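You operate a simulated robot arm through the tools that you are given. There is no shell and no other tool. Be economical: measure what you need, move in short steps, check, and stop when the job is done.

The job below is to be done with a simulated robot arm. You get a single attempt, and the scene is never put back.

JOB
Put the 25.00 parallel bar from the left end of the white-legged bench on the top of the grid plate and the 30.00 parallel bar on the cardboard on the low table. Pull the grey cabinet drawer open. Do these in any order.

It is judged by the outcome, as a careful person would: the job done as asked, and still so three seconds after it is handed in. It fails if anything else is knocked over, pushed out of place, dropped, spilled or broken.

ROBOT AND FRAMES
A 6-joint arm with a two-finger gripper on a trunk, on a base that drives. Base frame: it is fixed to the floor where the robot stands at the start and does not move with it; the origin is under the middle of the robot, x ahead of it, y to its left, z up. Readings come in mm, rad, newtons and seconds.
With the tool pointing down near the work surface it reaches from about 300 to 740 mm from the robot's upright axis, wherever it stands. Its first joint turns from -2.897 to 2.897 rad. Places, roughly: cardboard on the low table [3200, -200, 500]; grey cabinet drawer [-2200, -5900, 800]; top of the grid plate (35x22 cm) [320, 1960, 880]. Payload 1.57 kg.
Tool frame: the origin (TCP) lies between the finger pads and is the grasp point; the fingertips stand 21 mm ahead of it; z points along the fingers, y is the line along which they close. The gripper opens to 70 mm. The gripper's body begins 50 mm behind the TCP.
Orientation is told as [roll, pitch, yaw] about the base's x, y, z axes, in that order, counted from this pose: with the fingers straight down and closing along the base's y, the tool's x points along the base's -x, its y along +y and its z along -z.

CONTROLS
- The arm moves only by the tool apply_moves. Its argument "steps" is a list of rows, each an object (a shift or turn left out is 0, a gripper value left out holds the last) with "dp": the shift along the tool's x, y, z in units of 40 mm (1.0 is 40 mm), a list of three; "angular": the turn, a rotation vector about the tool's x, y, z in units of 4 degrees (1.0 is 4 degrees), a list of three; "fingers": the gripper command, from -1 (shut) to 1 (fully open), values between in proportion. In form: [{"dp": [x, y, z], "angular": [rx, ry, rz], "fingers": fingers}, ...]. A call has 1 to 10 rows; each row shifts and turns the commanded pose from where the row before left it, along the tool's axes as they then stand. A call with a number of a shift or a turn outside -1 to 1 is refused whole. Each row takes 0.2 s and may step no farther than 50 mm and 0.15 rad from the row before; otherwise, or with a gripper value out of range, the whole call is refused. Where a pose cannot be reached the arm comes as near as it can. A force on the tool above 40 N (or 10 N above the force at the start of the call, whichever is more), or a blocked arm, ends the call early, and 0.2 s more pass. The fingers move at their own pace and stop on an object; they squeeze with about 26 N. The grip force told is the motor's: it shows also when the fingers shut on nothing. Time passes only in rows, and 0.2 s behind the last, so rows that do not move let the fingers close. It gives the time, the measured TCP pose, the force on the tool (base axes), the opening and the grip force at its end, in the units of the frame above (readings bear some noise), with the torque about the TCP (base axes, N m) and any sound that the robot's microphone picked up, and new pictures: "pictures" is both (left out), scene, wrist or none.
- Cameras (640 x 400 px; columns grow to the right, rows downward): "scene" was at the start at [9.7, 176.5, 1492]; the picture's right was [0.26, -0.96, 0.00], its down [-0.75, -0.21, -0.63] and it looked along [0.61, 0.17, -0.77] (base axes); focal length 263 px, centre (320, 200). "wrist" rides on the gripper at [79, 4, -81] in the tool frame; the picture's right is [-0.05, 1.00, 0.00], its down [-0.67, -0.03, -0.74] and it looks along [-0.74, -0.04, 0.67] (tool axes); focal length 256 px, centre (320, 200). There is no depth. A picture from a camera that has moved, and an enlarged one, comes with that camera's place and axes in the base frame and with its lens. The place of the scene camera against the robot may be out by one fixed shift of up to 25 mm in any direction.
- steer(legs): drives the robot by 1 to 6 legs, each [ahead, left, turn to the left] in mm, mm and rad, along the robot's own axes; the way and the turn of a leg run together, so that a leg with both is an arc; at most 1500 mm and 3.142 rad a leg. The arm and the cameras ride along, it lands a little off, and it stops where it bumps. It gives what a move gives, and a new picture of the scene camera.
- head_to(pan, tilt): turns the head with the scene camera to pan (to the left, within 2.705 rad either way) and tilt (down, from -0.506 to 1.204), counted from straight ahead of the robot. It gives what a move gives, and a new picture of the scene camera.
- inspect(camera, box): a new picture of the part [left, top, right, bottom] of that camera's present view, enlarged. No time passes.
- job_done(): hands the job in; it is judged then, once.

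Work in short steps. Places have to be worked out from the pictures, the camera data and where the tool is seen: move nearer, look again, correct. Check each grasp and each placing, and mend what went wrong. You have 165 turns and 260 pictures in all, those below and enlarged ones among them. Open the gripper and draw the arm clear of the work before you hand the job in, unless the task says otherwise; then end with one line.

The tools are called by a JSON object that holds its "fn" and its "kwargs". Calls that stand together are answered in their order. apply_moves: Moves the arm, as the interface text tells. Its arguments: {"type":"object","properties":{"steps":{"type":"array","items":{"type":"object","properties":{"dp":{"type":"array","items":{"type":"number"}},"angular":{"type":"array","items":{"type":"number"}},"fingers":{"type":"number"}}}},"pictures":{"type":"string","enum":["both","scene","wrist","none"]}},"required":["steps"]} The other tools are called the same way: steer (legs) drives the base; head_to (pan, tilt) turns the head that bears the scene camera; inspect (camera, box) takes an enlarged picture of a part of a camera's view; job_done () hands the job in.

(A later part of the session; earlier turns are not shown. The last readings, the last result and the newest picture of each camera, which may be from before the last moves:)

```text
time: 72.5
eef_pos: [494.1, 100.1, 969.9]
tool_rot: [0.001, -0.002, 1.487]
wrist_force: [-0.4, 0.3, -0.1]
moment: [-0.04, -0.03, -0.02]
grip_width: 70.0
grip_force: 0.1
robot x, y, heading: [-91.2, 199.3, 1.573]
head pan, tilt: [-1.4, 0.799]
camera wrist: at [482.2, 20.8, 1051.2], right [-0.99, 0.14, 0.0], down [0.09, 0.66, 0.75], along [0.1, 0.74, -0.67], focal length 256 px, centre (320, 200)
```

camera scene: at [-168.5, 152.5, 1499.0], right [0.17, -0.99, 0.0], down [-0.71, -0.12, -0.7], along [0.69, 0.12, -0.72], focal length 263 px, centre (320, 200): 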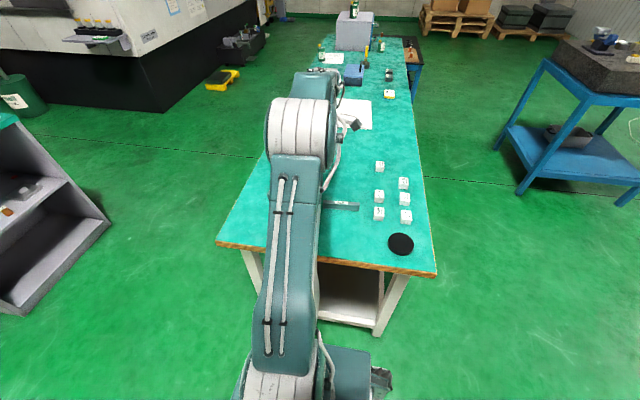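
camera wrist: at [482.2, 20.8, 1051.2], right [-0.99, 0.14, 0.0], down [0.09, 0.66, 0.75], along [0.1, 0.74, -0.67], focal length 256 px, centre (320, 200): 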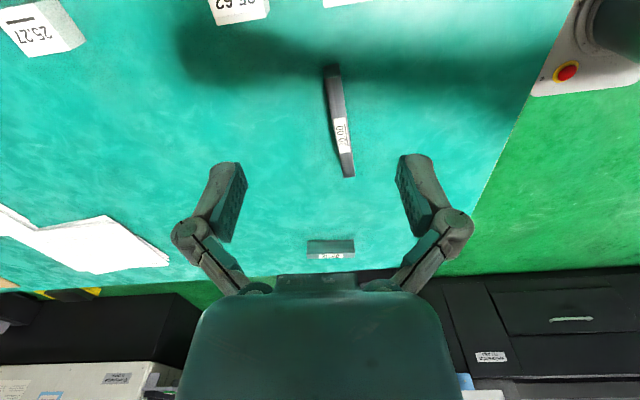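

The 30.00's centre is about 81 mm ahead and 18 mm to tool +y, turned 0.13 rad. I move over it, align and lower.

{"fn": "apply_moves", "kwargs": {"steps": [{"dp": [-0.68, 0.15, 0.7]}, {"dp": [-0.68, 0.15, 0.7]}, {"dp": [-0.68, 0.15, 0.7]}, {"angular": [0, 0, -0.94]}, {"angular": [0, 0, -0.94]}], "pictures": "wrist"}}

```text
time: 73.7
eef_pos: [482.5, 180.5, 885.8]
tool_rot: [0.001, 0.002, 1.618]
wrist_force: [0.4, -0.8, 0.6]
moment: [0.0, -0.01, 0.02]
grip_width: 70.0
grip_force: 0.0
robot x, y, heading: [-88.5, 197.1, 1.565]
head pan, tilt: [-1.4, 0.799]
camera wrist: at [482.1, 100.1, 967.4], right [-1.0, 0.01, 0.0], down [0.0, 0.67, 0.75], along [0.0, 0.75, -0.67], focal length 256 px, centre (320, 200)
```

wrist: 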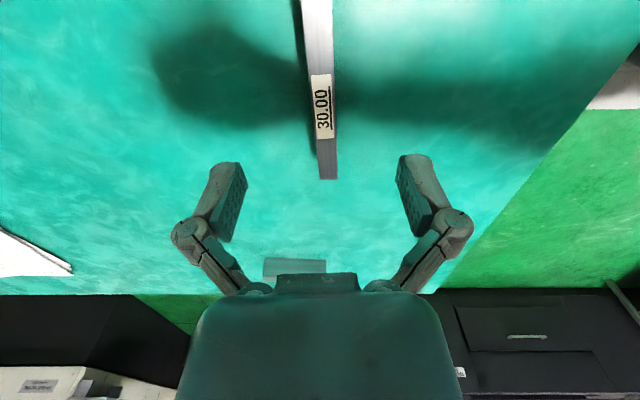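

Aligned within about 1.5°. A small correction, then I lower to 840.

{"fn": "apply_moves", "kwargs": {"steps": [{"dp": [-0.17, 0.02, 0.6], "angular": [0, 0, -0.4]}, {"dp": [0, 0, 0.55]}], "pictures": "wrist"}}

```text
time: 74.3
eef_pos: [483.2, 186.0, 840.1]
tool_rot: [0.002, 0.001, 1.647]
wrist_force: [0.1, -0.7, -1.2]
moment: [-0.01, 0.02, -0.02]
grip_width: 69.8
grip_force: 0.0
robot x, y, heading: [-91.4, 202.6, 1.564]
head pan, tilt: [-1.4, 0.799]
camera wrist: at [484.8, 106.5, 921.2], right [-1.0, -0.02, 0.0], down [-0.01, 0.67, 0.75], along [-0.02, 0.75, -0.67], focal length 256 px, centre (320, 200)
```

wrist: 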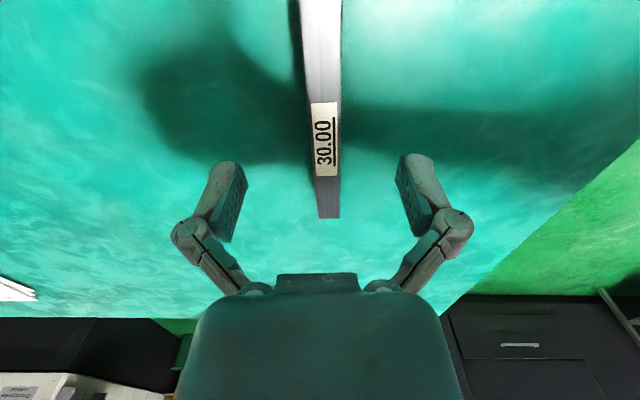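

The bar is centred between the fingers with its top near 815. I lower to about 808, close, and check.

{"fn": "apply_moves", "kwargs": {"steps": [{"dp": [0.05, 0.05, 0.4]}, {"dp": [0, 0, 0.38]}, {"fingers": -1}, {"fingers": -1}, {"fingers": -1}], "pictures": "wrist"}}

```text
time: 75.5
eef_pos: [480.5, 184.0, 810.5]
tool_rot: [-0.002, 0.0, 1.645]
wrist_force: [-1.2, -0.5, 15.3]
moment: [0.07, 0.02, -0.03]
grip_width: 15.6
grip_force: 26.2
robot x, y, heading: [-93.3, 199.1, 1.568]
head pan, tilt: [-1.4, 0.799]
camera wrist: at [482.3, 104.9, 892.2], right [-1.0, -0.02, 0.0], down [-0.02, 0.67, 0.75], along [-0.01, 0.74, -0.67], focal length 256 px, centre (320, 200)
```

wrist: 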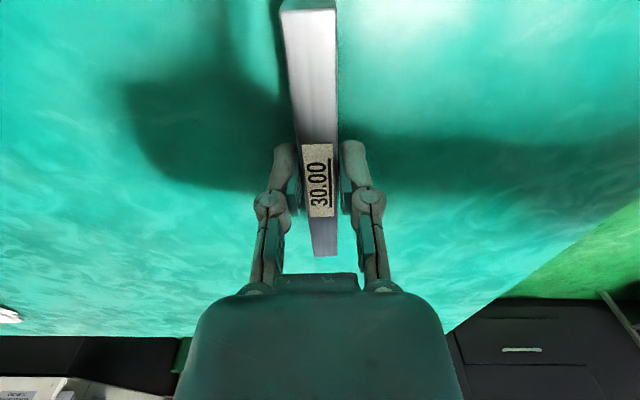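

Gripped at 15.6 mm, but with 15 N upward again. I lift very slowly and check for slip.

{"fn": "apply_moves", "kwargs": {"steps": [{"dp": [0, 0, -0.05]}, {}, {"dp": [0, 0, -0.08]}, {}], "pictures": "wrist"}}

```text
time: 76.5
eef_pos: [480.3, 185.2, 814.0]
tool_rot: [0.0, -0.002, 1.646]
wrist_force: [-0.2, 0.0, -4.3]
moment: [0.0, 0.05, -0.04]
grip_width: 16.0
grip_force: 25.7
robot x, y, heading: [-94.5, 194.6, 1.566]
head pan, tilt: [-1.4, 0.799]
camera wrist: at [481.7, 105.2, 895.4], right [-1.0, -0.02, 0.0], down [-0.01, 0.67, 0.75], along [-0.02, 0.75, -0.67], focal length 256 px, centre (320, 200)
```

wrist: 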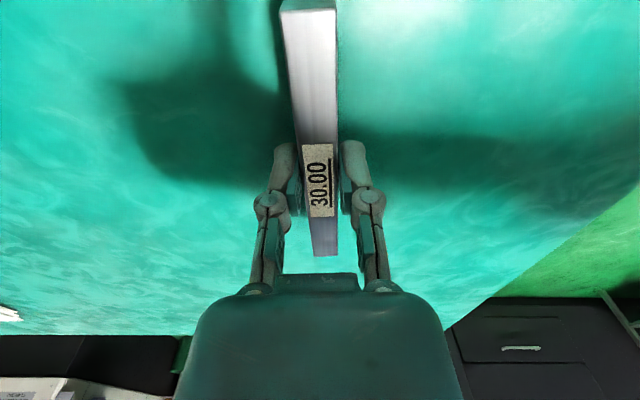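

It is held now (4.3 N of weight, same view). I raise it gently further.

{"fn": "apply_moves", "kwargs": {"steps": [{"dp": [0, 0, -0.2]}, {"dp": [0, 0, -0.3]}, {"dp": [0, 0, -0.4]}, {"dp": [0, 0, -0.5]}, {"dp": [0, 0, -0.6]}, {"dp": [0, 0, -0.7]}, {"dp": [0, 0, -0.7]}, {"dp": [0, 0, -0.7]}, {"dp": [0, 0, -0.6]}, {"dp": [0, 0, -0.3]}], "pictures": "wrist"}}

```text
time: 78.7
eef_pos: [479.5, 185.2, 1015.6]
tool_rot: [-0.001, 0.0, 1.645]
wrist_force: [0.0, 0.0, -4.0]
moment: [-0.03, 0.01, -0.01]
grip_width: 15.9
grip_force: 26.2
robot x, y, heading: [-91.9, 201.4, 1.57]
head pan, tilt: [-1.4, 0.799]
camera wrist: at [481.0, 105.2, 1097.2], right [-1.0, -0.02, 0.0], down [-0.01, 0.67, 0.75], along [-0.02, 0.75, -0.67], focal length 256 px, centre (320, 200)
```

wrist: 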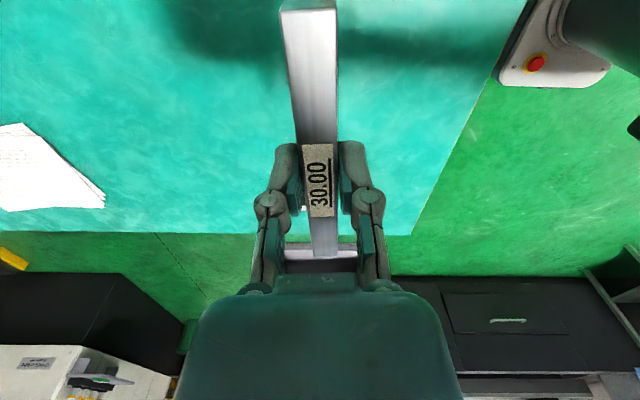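

The bar is held firmly. I drive off the bench end, round to its right side and along the corridor at y≈−680, then look at the low table.

{"fn": "steer", "kwargs": {"legs": [[0, 320, 0], [-880, 0, 0], [0, -1450, 0]]}}

{"fn": "head_to", "kwargs": {"pan": -1.3, "tilt": 0.45}}

```text
time: 91.9
eef_pos: [1582.9, -732.8, 1015.9]
tool_rot: [0.0, 0.0, 1.615]
wrist_force: [-0.1, 0.1, -4.9]
moment: [0.02, -0.03, 0.0]
grip_width: 15.9
grip_force: 26.1
robot x, y, heading: [1014.1, -703.8, 1.542]
head pan, tilt: [-1.4, 0.799]
camera scene: at [934.9, -745.2, 1498.9], right [0.14, -0.99, 0.0], down [-0.71, -0.1, -0.7], along [0.69, 0.1, -0.72], focal length 263 px, centre (320, 200)
```

scene: 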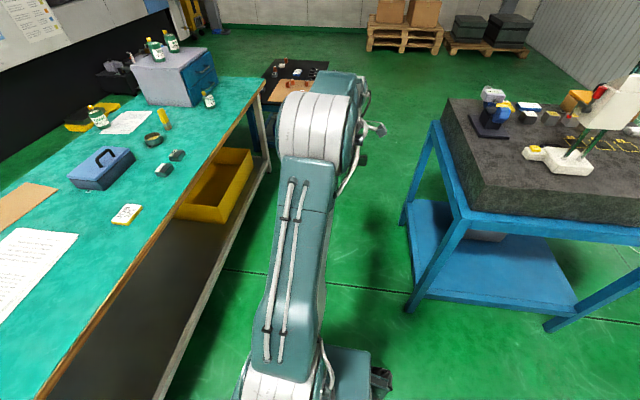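

```text
time: 92.7
eef_pos: [1583.7, -731.5, 1016.3]
tool_rot: [0.0, 0.0, 1.616]
wrist_force: [0.6, -0.5, -5.1]
moment: [-0.01, 0.01, -0.03]
grip_width: 15.6
grip_force: 25.8
robot x, y, heading: [1012.4, -704.1, 1.541]
head pan, tilt: [-1.3, 0.45]
camera scene: at [945.4, -734.7, 1529.3], right [0.24, -0.97, 0.0], down [-0.43, -0.1, -0.9], along [0.87, 0.21, -0.44], focal length 263 px, centre (320, 200)
```

scene: 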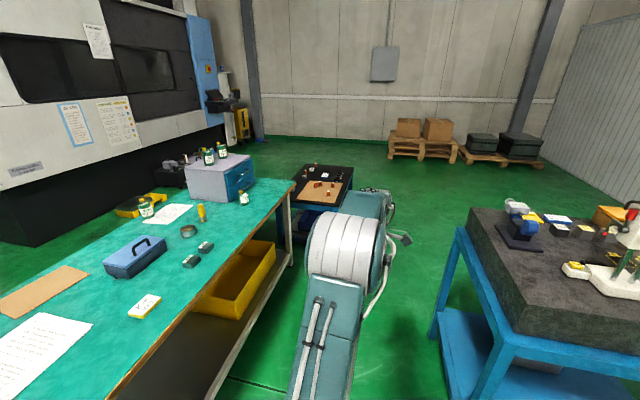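

I straighten slightly and drive on to x≈2500, past the granite table.

{"fn": "steer", "kwargs": {"legs": [[0, 0, 0.03], [20, -1450, 0]]}}

{"fn": "head_to", "kwargs": {"pan": -1.0, "tilt": 0.7}}

```text
time: 100.2
eef_pos: [3005.2, -707.8, 1016.5]
tool_rot: [-0.003, 0.0, 1.637]
wrist_force: [-0.5, -0.5, -4.6]
moment: [-0.02, 0.01, 0.0]
grip_width: 15.7
grip_force: 25.7
robot x, y, heading: [2434.2, -693.2, 1.563]
head pan, tilt: [-1.3, 0.45]
camera scene: at [2367.0, -723.5, 1529.4], right [0.26, -0.97, 0.0], down [-0.42, -0.11, -0.9], along [0.87, 0.23, -0.44], focal length 263 px, centre (320, 200)
```

scene: 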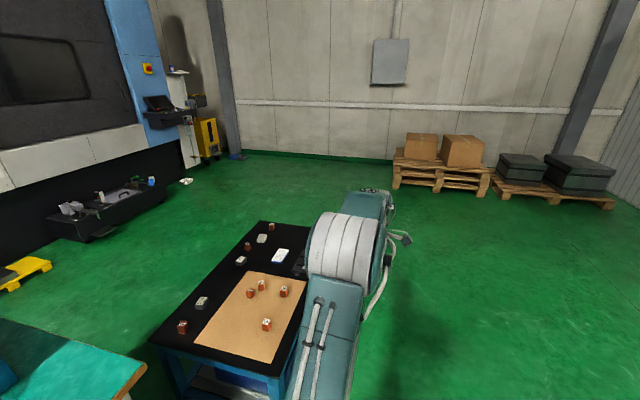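

```text
time: 101.0
eef_pos: [3005.8, -707.4, 1016.9]
tool_rot: [0.001, 0.002, 1.637]
wrist_force: [0.4, -0.4, -5.1]
moment: [0.0, 0.03, 0.01]
grip_width: 15.9
grip_force: 26.3
robot x, y, heading: [2436.5, -687.9, 1.561]
head pan, tilt: [-1.0, 0.7]
camera scene: at [2351.3, -702.0, 1507.3], right [0.53, -0.85, 0.0], down [-0.55, -0.34, -0.76], along [0.65, 0.41, -0.64], focal length 263 px, centre (320, 200)
```

scene: 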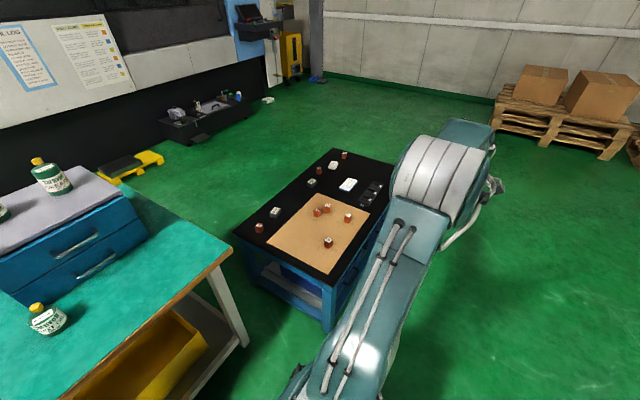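

The cardboard spans x≈2950–3430, y≈−340–0, with four small items. A clear spot is around (3050, −150). I drive beside it and turn so the arm faces the table.

{"fn": "steer", "kwargs": {"legs": [[-100, -600, 0], [0, 0, 1.578]]}}

{"fn": "inspect", "kwargs": {"camera": "wrist", "box": [0, 0, 640, 400]}}

```text
time: 108.2
eef_pos: [3052.8, -224.1, 1016.0]
tool_rot: [0.001, 0.0, -3.09]
wrist_force: [-0.1, 0.1, -4.3]
moment: [-0.01, -0.02, -0.03]
grip_width: 15.8
grip_force: 25.8
robot x, y, heading: [3029.9, -799.3, 3.116]
head pan, tilt: [-1.0, 0.7]
camera scene: at [3033.9, -871.1, 1507.4], right [0.85, 0.52, 0.0], down [0.33, -0.55, -0.76], along [-0.4, 0.65, -0.65], focal length 263 px, centre (320, 200)
```

scene: 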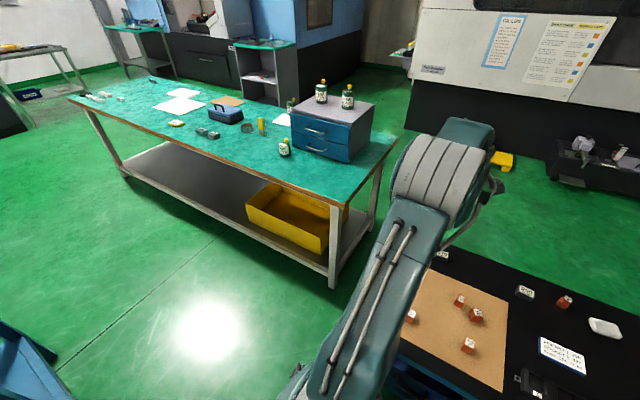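

```text
1.00 times, centred on (320, 200) of wrist (not enlarged: the box is as wide or as high as the picture)
camera zoom: at [3132.5, -224.4, 1097.3], right [0.0, -1.0, 0.0], down [-0.67, 0.0, 0.75], along [-0.75, 0.0, -0.67], focal length 256 px, centre (320, 200)
```

zoom: 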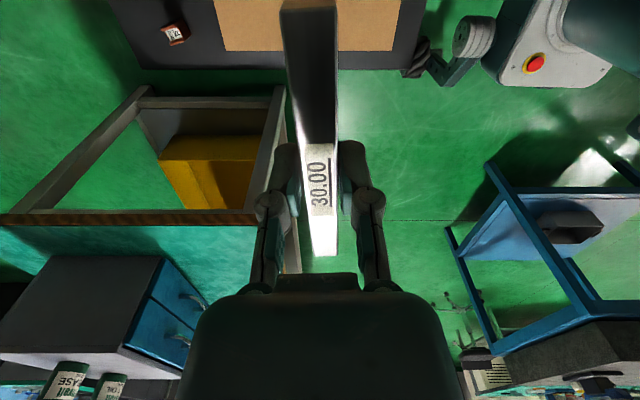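

The wrist view puts the cardboard at x≥2940, y −388…−18. I pull the tool back +160 mm in x and look, to locate the small item nearest the spot.

{"fn": "apply_moves", "kwargs": {"steps": [{"dp": [1, 0, 0.4]}, {"dp": [1, 0, 0.4]}, {"dp": [1, 0, 0.4]}, {"dp": [1, 0, 0.4]}], "pictures": "wrist"}}

```text
time: 109.2
eef_pos: [3214.1, -220.0, 952.4]
tool_rot: [-0.002, 0.002, -3.088]
wrist_force: [-1.1, 0.3, -4.6]
moment: [-0.01, -0.03, 0.01]
grip_width: 15.9
grip_force: 26.1
robot x, y, heading: [3026.2, -795.1, 3.118]
head pan, tilt: [-1.0, 0.7]
camera wrist: at [3293.2, -220.5, 1032.8], right [0.0, -1.0, 0.0], down [-0.67, 0.0, 0.75], along [-0.75, 0.0, -0.67], focal length 256 px, centre (320, 200)
```

wrist: 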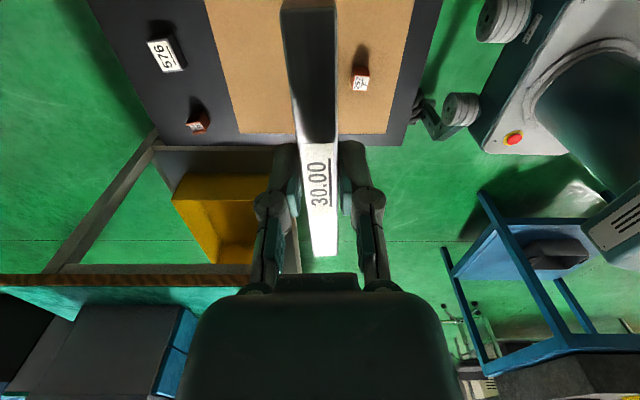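

The nearest item is at (3056, −303), and the cardboard edge at x=2937. My target is (3040, −170). I go there and begin descending.

{"fn": "apply_moves", "kwargs": {"steps": [{"dp": [-0.856, -0.296, 0.6]}, {"dp": [-0.856, -0.296, 0.6]}, {"dp": [-0.856, -0.296, 0.6]}, {"dp": [-0.856, -0.296, 0.6]}, {"dp": [-0.856, -0.296, 0.6]}, {"dp": [0, 0, 0.9]}, {"dp": [0, 0, 0.9]}, {"dp": [0, 0, 0.9]}], "pictures": "both"}}

```text
time: 111.0
eef_pos: [3037.9, -167.4, 726.9]
tool_rot: [-0.004, 0.0, -3.088]
wrist_force: [0.4, 0.5, -4.2]
moment: [-0.02, 0.01, -0.01]
grip_width: 15.6
grip_force: 26.2
robot x, y, heading: [3026.0, -793.6, 3.115]
head pan, tilt: [-1.0, 0.7]
camera scene: at [3033.7, -873.0, 1507.3], right [0.85, 0.52, 0.0], down [0.33, -0.55, -0.76], along [-0.4, 0.65, -0.65], focal length 263 px, centre (320, 200)
camera wrist: at [3117.7, -167.9, 808.5], right [0.0, -1.0, 0.0], down [-0.67, 0.0, 0.75], along [-0.75, 0.0, -0.67], focal length 256 px, centre (320, 200)
```

scene: 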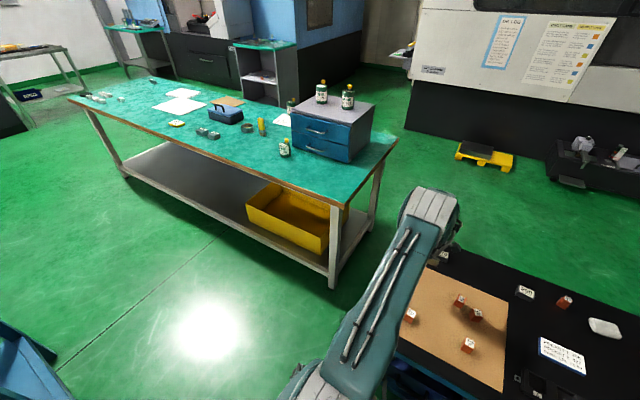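
wrist: 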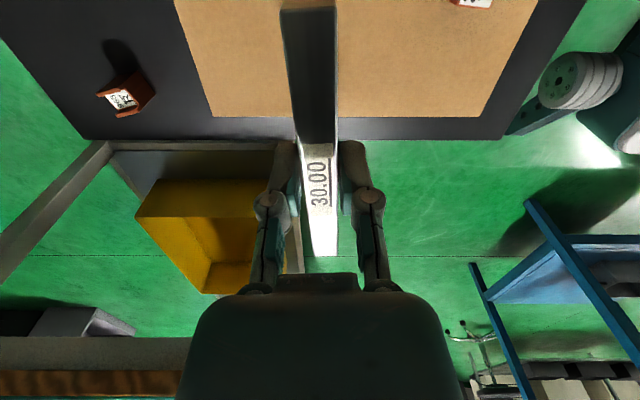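

Good alignment. I descend to about 585.

{"fn": "apply_moves", "kwargs": {"steps": [{"dp": [0, 0, 0.9]}, {"dp": [0, 0, 0.9]}, {"dp": [0, 0, 0.9]}, {"dp": [0, 0, 0.8]}], "pictures": "both"}}

```text
time: 112.0
eef_pos: [3038.8, -167.8, 586.0]
tool_rot: [-0.004, 0.001, -3.09]
wrist_force: [-0.4, 0.6, -4.4]
moment: [0.0, 0.0, 0.02]
grip_width: 15.8
grip_force: 26.0
robot x, y, heading: [3025.5, -796.8, 3.119]
head pan, tilt: [-1.0, 0.7]
camera scene: at [3033.8, -873.0, 1507.3], right [0.85, 0.52, 0.0], down [0.33, -0.55, -0.76], along [-0.4, 0.65, -0.65], focal length 263 px, centre (320, 200)
camera wrist: at [3118.2, -167.8, 667.6], right [0.0, -1.0, 0.0], down [-0.67, 0.0, 0.75], along [-0.75, 0.0, -0.67], focal length 256 px, centre (320, 200)
```

scene: 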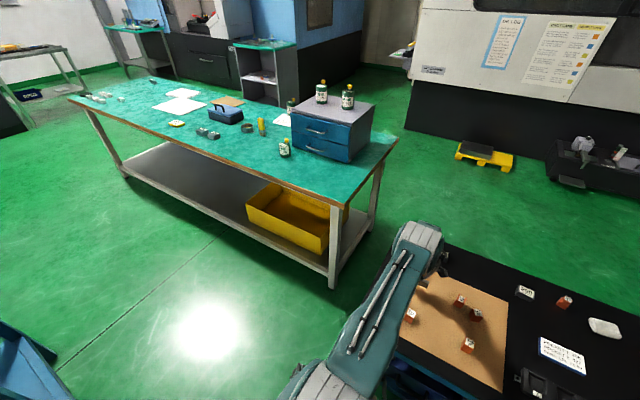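
wrist: 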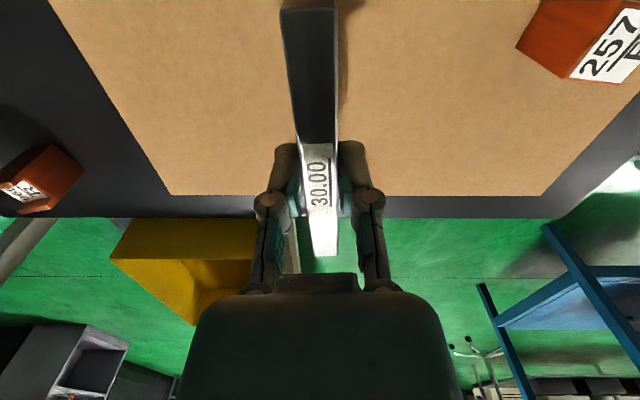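

Edges are consistent with a surface at ≈500, so I expect contact near TCP 531. I descend with small final steps.

{"fn": "apply_moves", "kwargs": {"steps": [{"dp": [0, 0, 0.5]}, {"dp": [0, 0, 0.4]}, {"dp": [0, 0, 0.15]}, {"dp": [0, 0, 0.06]}, {"dp": [0, 0, 0.06]}, {}], "pictures": "wrist"}}

```text
time: 113.3
eef_pos: [3038.4, -166.3, 538.5]
tool_rot: [-0.004, -0.001, -3.09]
wrist_force: [-0.5, -0.2, -4.4]
moment: [-0.03, 0.02, -0.01]
grip_width: 15.7
grip_force: 25.7
robot x, y, heading: [3023.9, -795.0, 3.117]
head pan, tilt: [-1.0, 0.7]
camera wrist: at [3118.0, -167.6, 620.1], right [0.0, -1.0, 0.0], down [-0.67, 0.0, 0.75], along [-0.75, 0.0, -0.67], focal length 256 px, centre (320, 200)
```

wrist: 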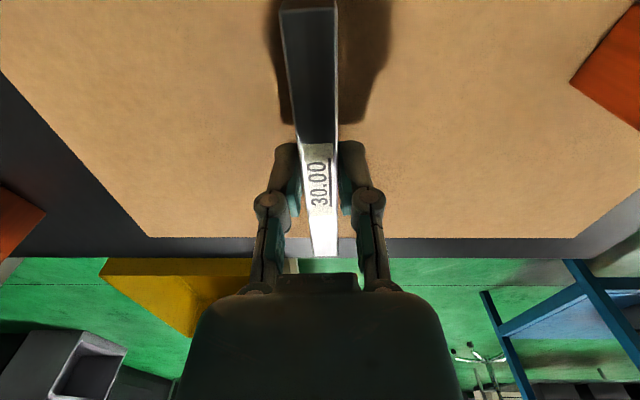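

Still free. I keep going in 2 mm steps until contact.

{"fn": "apply_moves", "kwargs": {"steps": [{"dp": [0, 0, 0.05]}, {"dp": [0, 0, 0.05]}, {}], "pictures": "none"}}

{"fn": "apply_moves", "kwargs": {"steps": [{"dp": [0, 0, 0.05]}, {"dp": [0, 0, 0.04]}, {}], "pictures": "none"}}

```text
time: 114.2
eef_pos: [3038.6, -168.3, 535.3]
tool_rot: [-0.001, -0.001, -3.089]
wrist_force: [-1.4, -0.5, -4.1]
moment: [-0.04, 0.02, -0.01]
grip_width: 15.7
grip_force: 26.1
robot x, y, heading: [3027.5, -792.5, 3.12]
head pan, tilt: [-1.0, 0.7]
```

```text
time: 115.0
eef_pos: [3039.3, -167.9, 533.0]
tool_rot: [-0.005, -0.001, -3.09]
wrist_force: [-3.5, -4.5, 14.1]
moment: [-0.18, 0.4, 0.04]
grip_width: 15.9
grip_force: 26.0
robot x, y, heading: [3024.3, -794.9, 3.117]
head pan, tilt: [-1.0, 0.7]
```

Contact (14 N). I release gradually, then look before retreating.

{"fn": "apply_moves", "kwargs": {"steps": [{"fingers": -0.45}, {}, {"fingers": -0.2}, {"fingers": 0.2}, {"fingers": 0.6}, {"fingers": 1}, {}], "pictures": "wrist"}}

```text
time: 116.5
eef_pos: [3039.2, -167.9, 531.8]
tool_rot: [-0.005, 0.001, -3.09]
wrist_force: [-0.1, 0.3, -0.1]
moment: [0.02, 0.01, -0.01]
grip_width: 69.9
grip_force: 0.1
robot x, y, heading: [3028.0, -795.8, 3.113]
head pan, tilt: [-1.0, 0.7]
camera wrist: at [3118.3, -167.9, 612.9], right [0.0, -1.0, 0.0], down [-0.67, 0.0, 0.75], along [-0.75, 0.0, -0.67], focal length 256 px, centre (320, 200)
```

wrist: 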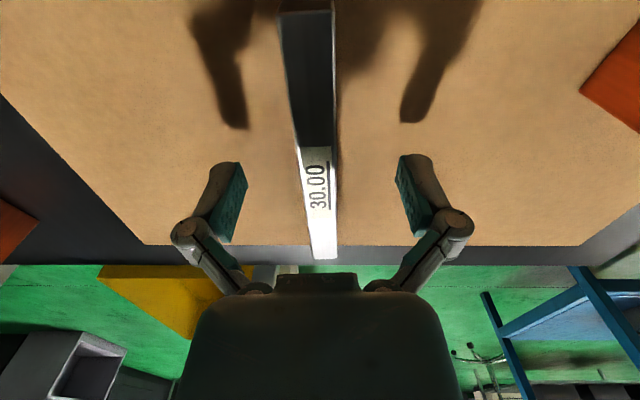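

The 30.00 stands upright on the cardboard. I retreat straight up.

{"fn": "apply_moves", "kwargs": {"steps": [{"dp": [0, 0, -0.3]}, {"dp": [0, 0, -0.8]}, {"dp": [0, 0, -1]}, {"dp": [0, 0, -1]}, {"dp": [0, 0, -1]}, {"dp": [0, 0, -1]}, {"dp": [0, 0, -1]}, {"dp": [0, 0, -1]}, {"dp": [0, 0, -1]}, {"dp": [0, 0, -1]}], "pictures": "both"}}

```text
time: 118.8
eef_pos: [3038.1, -169.8, 894.2]
tool_rot: [-0.003, 0.001, -3.089]
wrist_force: [-0.2, -0.5, 0.0]
moment: [0.03, -0.01, 0.0]
grip_width: 69.9
grip_force: 0.0
robot x, y, heading: [3032.7, -793.7, 3.117]
head pan, tilt: [-1.0, 0.7]
camera scene: at [3033.7, -875.1, 1507.3], right [0.85, 0.52, 0.0], down [0.33, -0.55, -0.76], along [-0.4, 0.65, -0.65], focal length 263 px, centre (320, 200)
camera wrist: at [3117.4, -170.1, 977.3], right [0.0, -1.0, 0.0], down [-0.67, 0.0, 0.75], along [-0.75, 0.0, -0.67], focal length 256 px, centre (320, 200)
```

scene: 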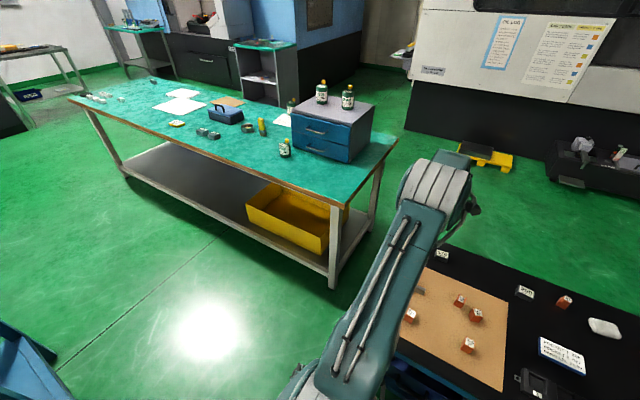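
wrist: 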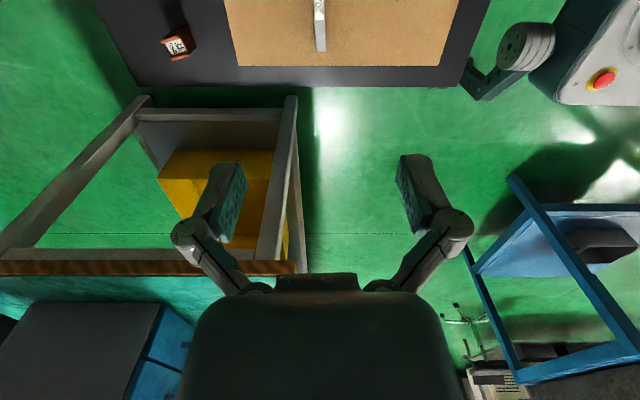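

Both bars are placed. I raise the arm, turn it away from the table, and retrace the corridor to x≈1000, before heading toward the drawer area.

{"fn": "apply_moves", "kwargs": {"steps": [{"dp": [0, 0.5, -0.8]}, {"dp": [0, 0.5, -0.8]}, {"dp": [0, 0.5, -0.8]}, {"dp": [0, 0.5, -0.8]}, {"dp": [0, 0.5, -0.8]}], "pictures": "none"}}

{"fn": "steer", "kwargs": {"legs": [[0, 0, -1.56], [95, 0, 0], [0, 1000, 0], [0, 1030, 0], [0, 0, 1.57]]}}

{"fn": "head_to", "kwargs": {"pan": 1.57, "tilt": 0.4}}

```text
time: 120.0
eef_pos: [3043.8, -271.3, 1054.7]
tool_rot: [-0.003, -0.001, -3.09]
wrist_force: [0.7, 0.1, 0.0]
moment: [0.0, 0.03, -0.01]
grip_width: 70.5
grip_force: 0.0
robot x, y, heading: [3028.2, -794.8, 3.115]
head pan, tilt: [-1.0, 0.7]
```

```text
time: 138.3
eef_pos: [1047.6, -119.6, 1054.7]
tool_rot: [-0.005, -0.001, -3.131]
wrist_force: [-0.3, 1.0, -0.1]
moment: [0.03, 0.01, -0.02]
grip_width: 69.9
grip_force: 0.1
robot x, y, heading: [1009.7, -645.3, 3.077]
head pan, tilt: [-1.0, 0.7]
camera scene: at [1013.0, -725.4, 1507.2], right [0.87, 0.48, 0.0], down [0.31, -0.56, -0.76], along [-0.37, 0.67, -0.64], focal length 263 px, centre (320, 200)
```

scene: 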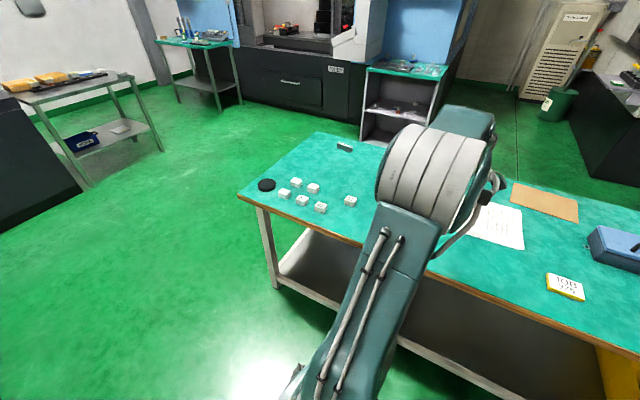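

```text
time: 140.6
eef_pos: [1048.4, -120.2, 1055.1]
tool_rot: [-0.003, 0.001, -3.13]
wrist_force: [1.0, -0.2, 0.2]
moment: [0.02, -0.05, -0.01]
grip_width: 70.1
grip_force: 0.0
robot x, y, heading: [1006.8, -644.4, 3.079]
head pan, tilt: [1.571, 0.4]
camera scene: at [1048.1, -892.3, 1534.3], right [-1.0, 0.07, 0.0], down [0.03, 0.39, -0.92], along [-0.06, -0.92, -0.39], focal length 263 px, centre (320, 200)
```

scene: 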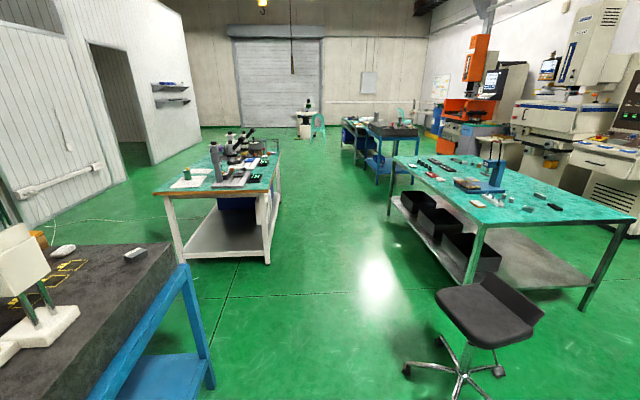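

I enlarge the area where the drawer should be.

{"fn": "inspect", "kwargs": {"camera": "scene", "box": [320, 80, 560, 230]}}

```text
2.67 times, centred on (440, 155) of scene
camera zoom: at [1048.1, -892.3, 1534.3], right [-1.0, 0.07, 0.0], down [0.03, 0.39, -0.92], along [-0.06, -0.92, -0.39], focal length 702 px, centre (0, 320)
```

zoom: 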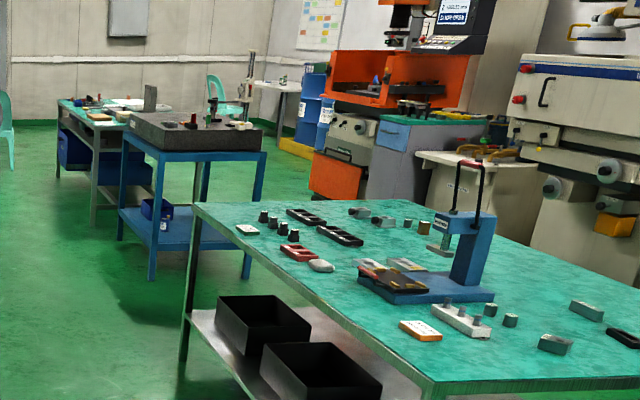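

The grey cabinet (green top, blue-handled drawer front) stands near (−2050, −5800). I drive down the aisle between the benches to y≈−4500 and look.

{"fn": "steer", "kwargs": {"legs": [[0, 1400, 0], [0, 0, 0.06], [0, 1200, 0], [250, 1150, 0]]}}

{"fn": "head_to", "kwargs": {"pan": 0.55, "tilt": 0.4}}

```text
time: 159.3
eef_pos: [584.5, -3861.3, 1054.3]
tool_rot: [-0.002, 0.0, -3.103]
wrist_force: [-0.9, -0.7, 0.1]
moment: [0.01, 0.0, -0.03]
grip_width: 69.9
grip_force: 0.1
robot x, y, heading: [560.8, -4392.3, 3.108]
head pan, tilt: [1.571, 0.4]
camera scene: at [603.7, -4633.0, 1534.5], right [-1.0, 0.04, 0.0], down [0.02, 0.39, -0.92], along [-0.04, -0.92, -0.39], focal length 263 px, centre (320, 200)
```

scene: 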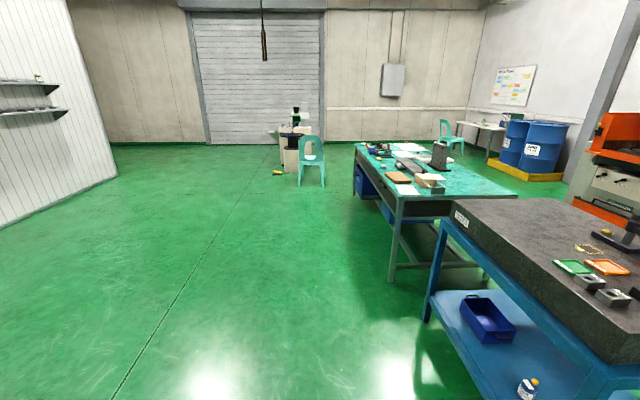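

```text
time: 160.6
eef_pos: [584.2, -3862.0, 1054.4]
tool_rot: [-0.006, 0.001, -3.104]
wrist_force: [1.5, -0.4, 0.1]
moment: [0.0, -0.02, -0.01]
grip_width: 69.9
grip_force: 0.1
robot x, y, heading: [556.2, -4386.7, 3.099]
head pan, tilt: [0.55, 0.4]
camera scene: at [526.5, -4587.0, 1534.2], right [-0.49, 0.87, 0.0], down [0.34, 0.19, -0.92], along [-0.8, -0.45, -0.39], focal length 263 px, centre (320, 200)
```

scene: 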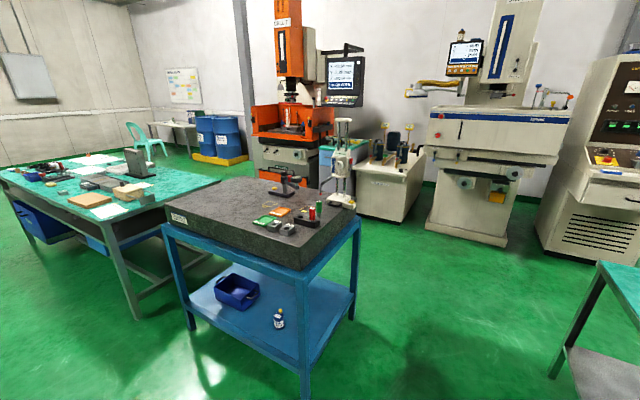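

I enlarge the cabinet to understand its drawer and handle.

{"fn": "inspect", "kwargs": {"camera": "scene", "box": [280, 110, 440, 210]}}

{"fn": "steer", "kwargs": {"legs": [[0, 0, -1.53], [-100, 1000, 0]]}}

{"fn": "head_to", "kwargs": {"pan": 2.0, "tilt": 0.45}}

```text
4.00 times, centred on (360, 160) of scene
camera zoom: at [526.5, -4587.0, 1534.2], right [-0.49, 0.87, 0.0], down [0.34, 0.19, -0.92], along [-0.8, -0.45, -0.39], focal length 1054 px, centre (160, 360)
```

zoom: 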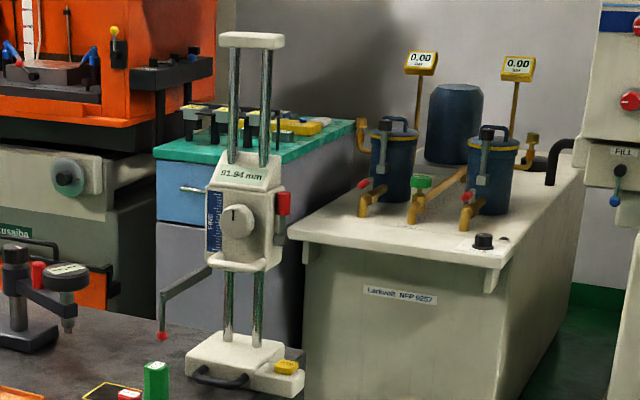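

```text
time: 169.6
eef_pos: [63.3, -4499.6, 1054.5]
tool_rot: [-0.003, 0.0, 1.653]
wrist_force: [0.2, 0.2, -0.5]
moment: [0.02, 0.03, -0.03]
grip_width: 70.2
grip_force: 0.1
robot x, y, heading: [-467.6, -4497.0, 1.577]
head pan, tilt: [0.55, 0.4]
camera scene: at [-667.5, -4480.9, 1534.5], right [0.85, 0.53, 0.0], down [0.2, -0.33, -0.92], along [-0.49, 0.78, -0.39], focal length 263 px, centre (320, 200)
```

scene: 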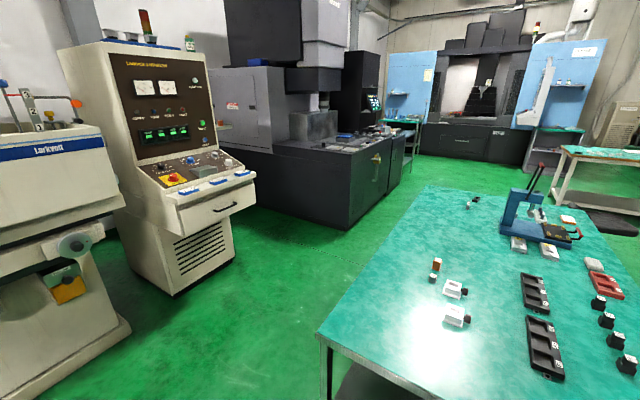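

```text
time: 171.2
eef_pos: [60.8, -4500.5, 1055.2]
tool_rot: [-0.003, 0.0, 1.652]
wrist_force: [0.7, -0.1, 0.4]
moment: [0.0, 0.01, -0.01]
grip_width: 69.7
grip_force: 0.0
robot x, y, heading: [-465.6, -4504.6, 1.577]
head pan, tilt: [2.0, 0.45]
camera scene: at [-703.7, -4598.4, 1529.6], right [-0.42, 0.91, 0.0], down [0.39, 0.18, -0.9], along [-0.82, -0.38, -0.43], focal length 263 px, centre (320, 200)
```

scene: 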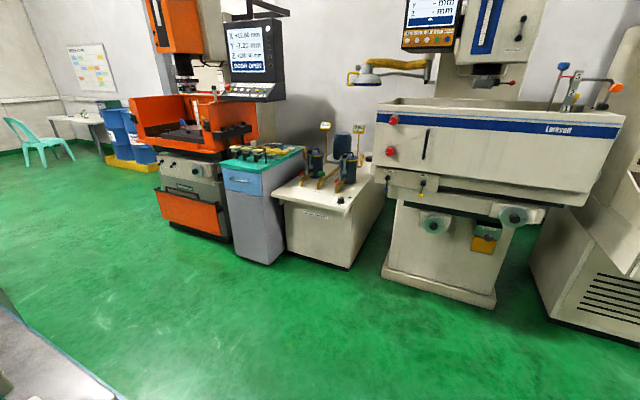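

The grey cabinet with the light-blue drawer and bar handle is in clear view, facing +x. I enlarge it.

{"fn": "inspect", "kwargs": {"camera": "scene", "box": [190, 125, 350, 275]}}

```text
2.67 times, centred on (270, 200) of scene
camera zoom: at [-703.7, -4598.4, 1529.6], right [-0.42, 0.91, 0.0], down [0.39, 0.18, -0.9], along [-0.82, -0.38, -0.43], focal length 702 px, centre (453, 200)
```

zoom: 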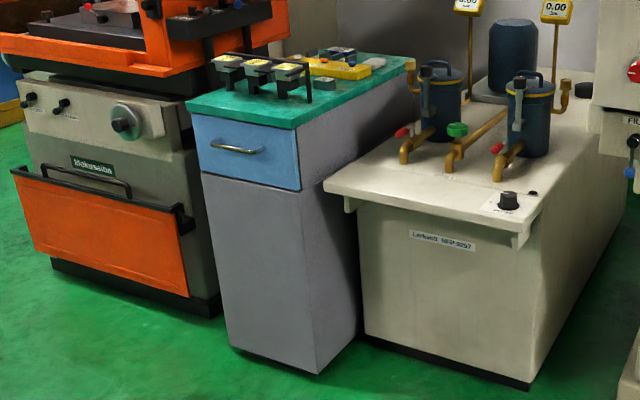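

The handle is at about (−2165, −5965, 788), horizontal. I drive to open floor, turn half round so the arm points toward −x, then go to y≈−5930 and look.

{"fn": "steer", "kwargs": {"legs": [[0, 800, 0], [0, 0, -1.57], [0, 0, -1.572], [0, -150, 0]]}}

{"fn": "head_to", "kwargs": {"pan": -0.8, "tilt": 0.4}}

```text
time: 184.1
eef_pos: [-1935.2, -4524.0, 1056.3]
tool_rot: [-0.006, 0.001, -1.465]
wrist_force: [-0.6, -0.4, 0.1]
moment: [0.01, -0.01, 0.0]
grip_width: 70.2
grip_force: 0.0
robot x, y, heading: [-1412.2, -4508.7, -1.542]
head pan, tilt: [2.0, 0.45]
camera scene: at [-1178.7, -4405.9, 1528.6], right [0.44, -0.9, 0.0], down [-0.39, -0.19, -0.9], along [0.81, 0.4, -0.44], focal length 263 px, centre (320, 200)
```

scene: 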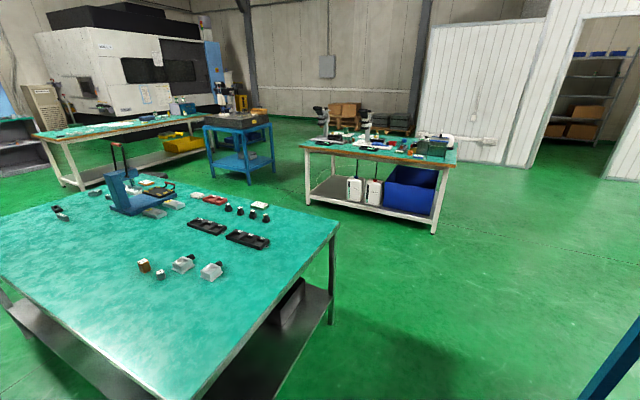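

```text
time: 186.6
eef_pos: [-1939.4, -4523.2, 1055.3]
tool_rot: [-0.001, 0.0, -1.464]
wrist_force: [0.0, -0.6, -0.7]
moment: [0.0, -0.01, -0.02]
grip_width: 70.2
grip_force: 0.1
robot x, y, heading: [-1412.8, -4513.5, -1.534]
head pan, tilt: [-0.799, 0.4]
camera scene: at [-1331.7, -4513.5, 1534.1], right [-0.72, 0.69, 0.0], down [0.27, 0.28, -0.92], along [-0.64, -0.66, -0.39], focal length 263 px, centre (320, 200)
```

scene: 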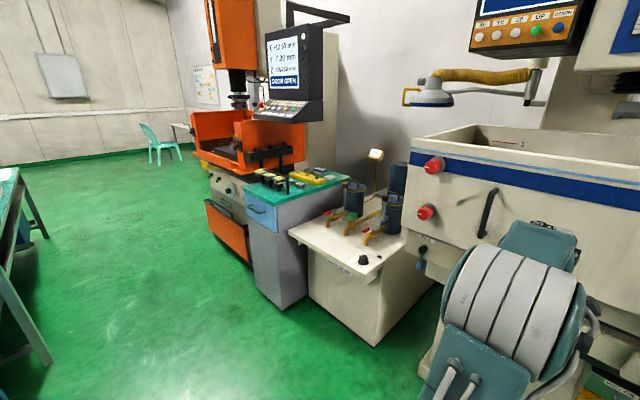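

I move 100 mm away from the mill, then drive ahead to y≈−5930.

{"fn": "steer", "kwargs": {"legs": [[0, 100, -0.035], [1410, 0, 0]]}}

{"fn": "head_to", "kwargs": {"pan": -1.3, "tilt": 0.75}}

{"fn": "inspect", "kwargs": {"camera": "wrist", "box": [0, 0, 640, 400]}}

```text
time: 194.2
eef_pos: [-1825.7, -5908.7, 1055.9]
tool_rot: [-0.003, -0.001, -1.476]
wrist_force: [0.3, -0.8, 0.2]
moment: [-0.02, 0.0, 0.01]
grip_width: 70.0
grip_force: 0.3
robot x, y, heading: [-1298.1, -5900.4, -1.552]
head pan, tilt: [-0.799, 0.4]
camera scene: at [-1218.4, -5906.0, 1534.1], right [-0.71, 0.7, 0.0], down [0.27, 0.28, -0.92], along [-0.65, -0.65, -0.39], focal length 263 px, centre (320, 200)
```

scene: 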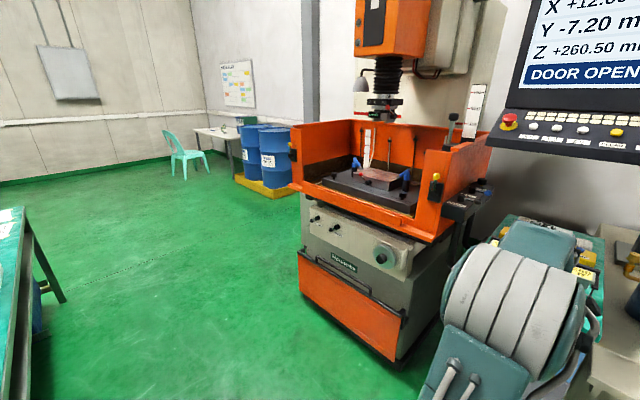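

```text
time: 195.2
eef_pos: [-1825.9, -5908.8, 1055.6]
tool_rot: [-0.001, 0.0, -1.476]
wrist_force: [0.3, 0.9, 0.6]
moment: [0.01, 0.01, -0.03]
grip_width: 69.9
grip_force: 0.0
robot x, y, heading: [-1296.5, -5903.2, -1.556]
head pan, tilt: [-1.3, 0.75]
camera scene: at [-1232.7, -5863.9, 1503.0], right [-0.29, 0.96, 0.0], down [0.65, 0.2, -0.73], along [-0.7, -0.21, -0.68], focal length 263 px, centre (320, 200)
```

scene: 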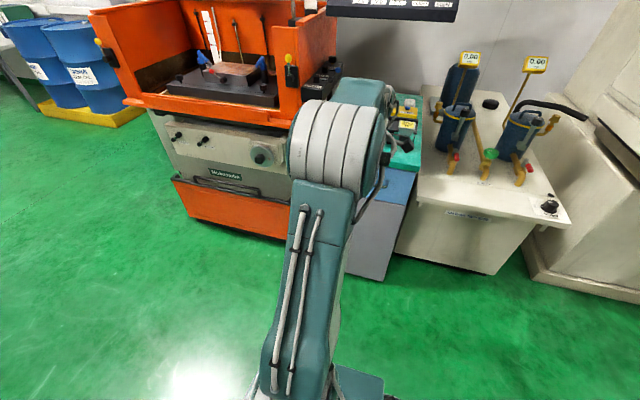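

```text
1.00 times, centred on (320, 200) of wrist (not enlarged: the box is as wide or as high as the picture)
camera zoom: at [-1829.2, -5829.1, 1136.2], right [1.0, 0.04, 0.0], down [0.03, -0.67, 0.74], along [0.03, -0.74, -0.67], focal length 256 px, centre (320, 200)
```

zoom: 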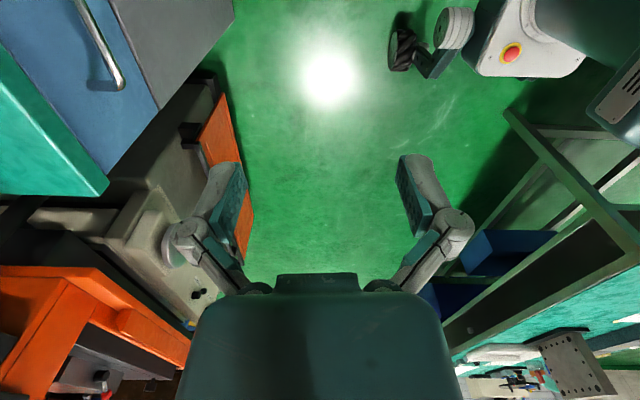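

The wrist camera sees the bar handle at about x≈−2090, z≈790. I roll the tool to point horizontally at the cabinet so the fingers close vertically.

{"fn": "apply_moves", "kwargs": {"steps": [{"angular": [1, 0, 0]}, {"angular": [1, 0, 0]}, {"angular": [1, 0, 0]}, {"angular": [1, 0, 0]}, {"angular": [1, 0, 0]}, {"angular": [1, 0, 0]}, {"angular": [1, 0, 0]}, {"angular": [1, 0, 0]}, {"angular": [1, 0, 0]}, {"angular": [1, 0, 0]}], "pictures": "both"}}

```text
time: 197.4
eef_pos: [-1825.8, -5907.7, 1055.6]
tool_rot: [-0.701, 0.0, -1.477]
wrist_force: [0.2, 0.8, 0.2]
moment: [0.01, 0.01, 0.03]
grip_width: 70.1
grip_force: 0.1
robot x, y, heading: [-1302.9, -5904.2, -1.552]
head pan, tilt: [-1.3, 0.75]
camera scene: at [-1231.8, -5863.8, 1502.9], right [-0.29, 0.96, 0.0], down [0.65, 0.19, -0.73], along [-0.7, -0.21, -0.68], focal length 263 px, centre (320, 200)
camera wrist: at [-1777.8, -5824.7, 1114.2], right [0.76, 0.02, -0.64], down [0.51, -0.62, 0.59], along [-0.39, -0.78, -0.48], focal length 256 px, centre (320, 200)
```

scene: 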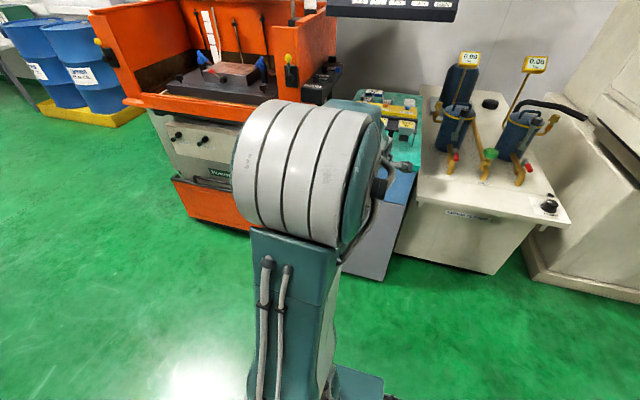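
wrist: 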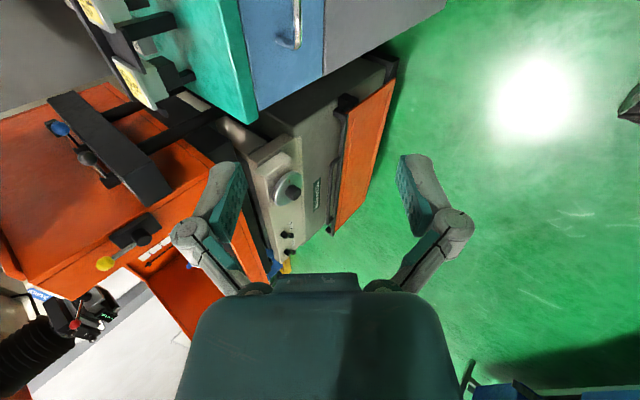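

Working well. I complete the roll.

{"fn": "apply_moves", "kwargs": {"steps": [{"angular": [1, 0, 0]}, {"angular": [1, 0, 0]}, {"angular": [1, 0, 0]}, {"angular": [1, 0, 0]}, {"angular": [1, 0, 0]}, {"angular": [1, 0, 0]}, {"angular": [1, 0, 0]}, {"angular": [1, 0, 0]}, {"angular": [1, 0, 0]}, {"angular": [1, 0, 0]}], "pictures": "none"}}

{"fn": "apply_moves", "kwargs": {"steps": [{"angular": [1, 0, 0]}, {"angular": [1, 0, 0]}, {"angular": [0.46, 0, 0]}], "pictures": "both"}}

```text
time: 199.6
eef_pos: [-1827.4, -5886.4, 1082.8]
tool_rot: [-1.048, 0.081, -1.598]
wrist_force: [0.2, -0.2, 0.9]
moment: [-0.04, -0.05, 0.02]
grip_width: 69.9
grip_force: 0.1
out of reach, approached as far as the arm can: row 3, 4, 5, 6, 7, 8, 9
robot x, y, heading: [-1299.3, -5899.1, -1.555]
head pan, tilt: [-1.3, 0.75]
```

```text
time: 200.4
eef_pos: [-1826.7, -5885.6, 1081.9]
tool_rot: [-1.221, 0.081, -1.597]
wrist_force: [0.2, -0.8, 0.2]
moment: [0.02, 0.01, 0.02]
grip_width: 70.0
grip_force: 0.0
robot x, y, heading: [-1302.1, -5905.0, -1.553]
head pan, tilt: [-1.3, 0.75]
camera scene: at [-1231.7, -5863.8, 1502.9], right [-0.29, 0.96, 0.0], down [0.65, 0.19, -0.73], along [-0.7, -0.21, -0.68], focal length 263 px, centre (320, 200)
camera wrist: at [-1747.6, -5811.3, 1112.7], right [0.34, 0.01, -0.94], down [0.67, -0.71, 0.23], along [-0.66, -0.71, -0.25], focal length 256 px, centre (320, 200)
```

scene: 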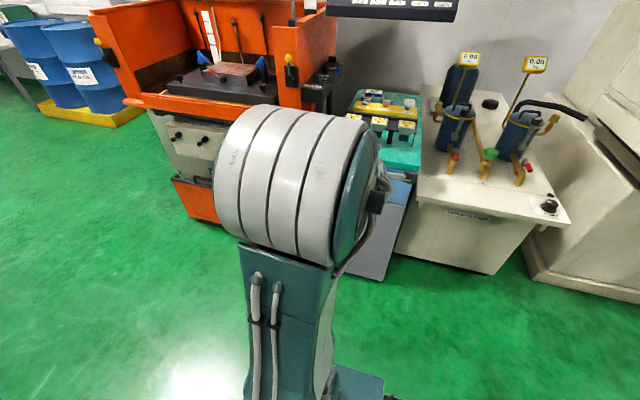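
wrist: 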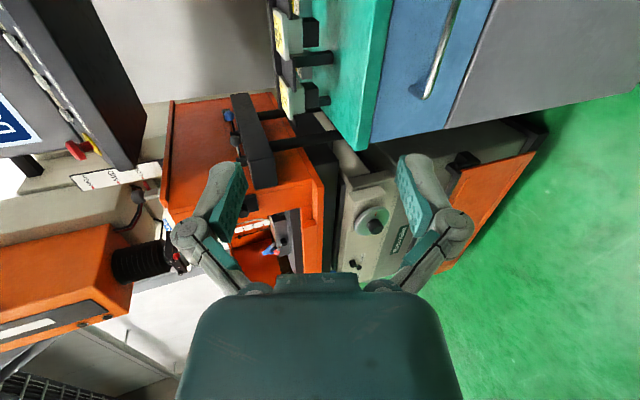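

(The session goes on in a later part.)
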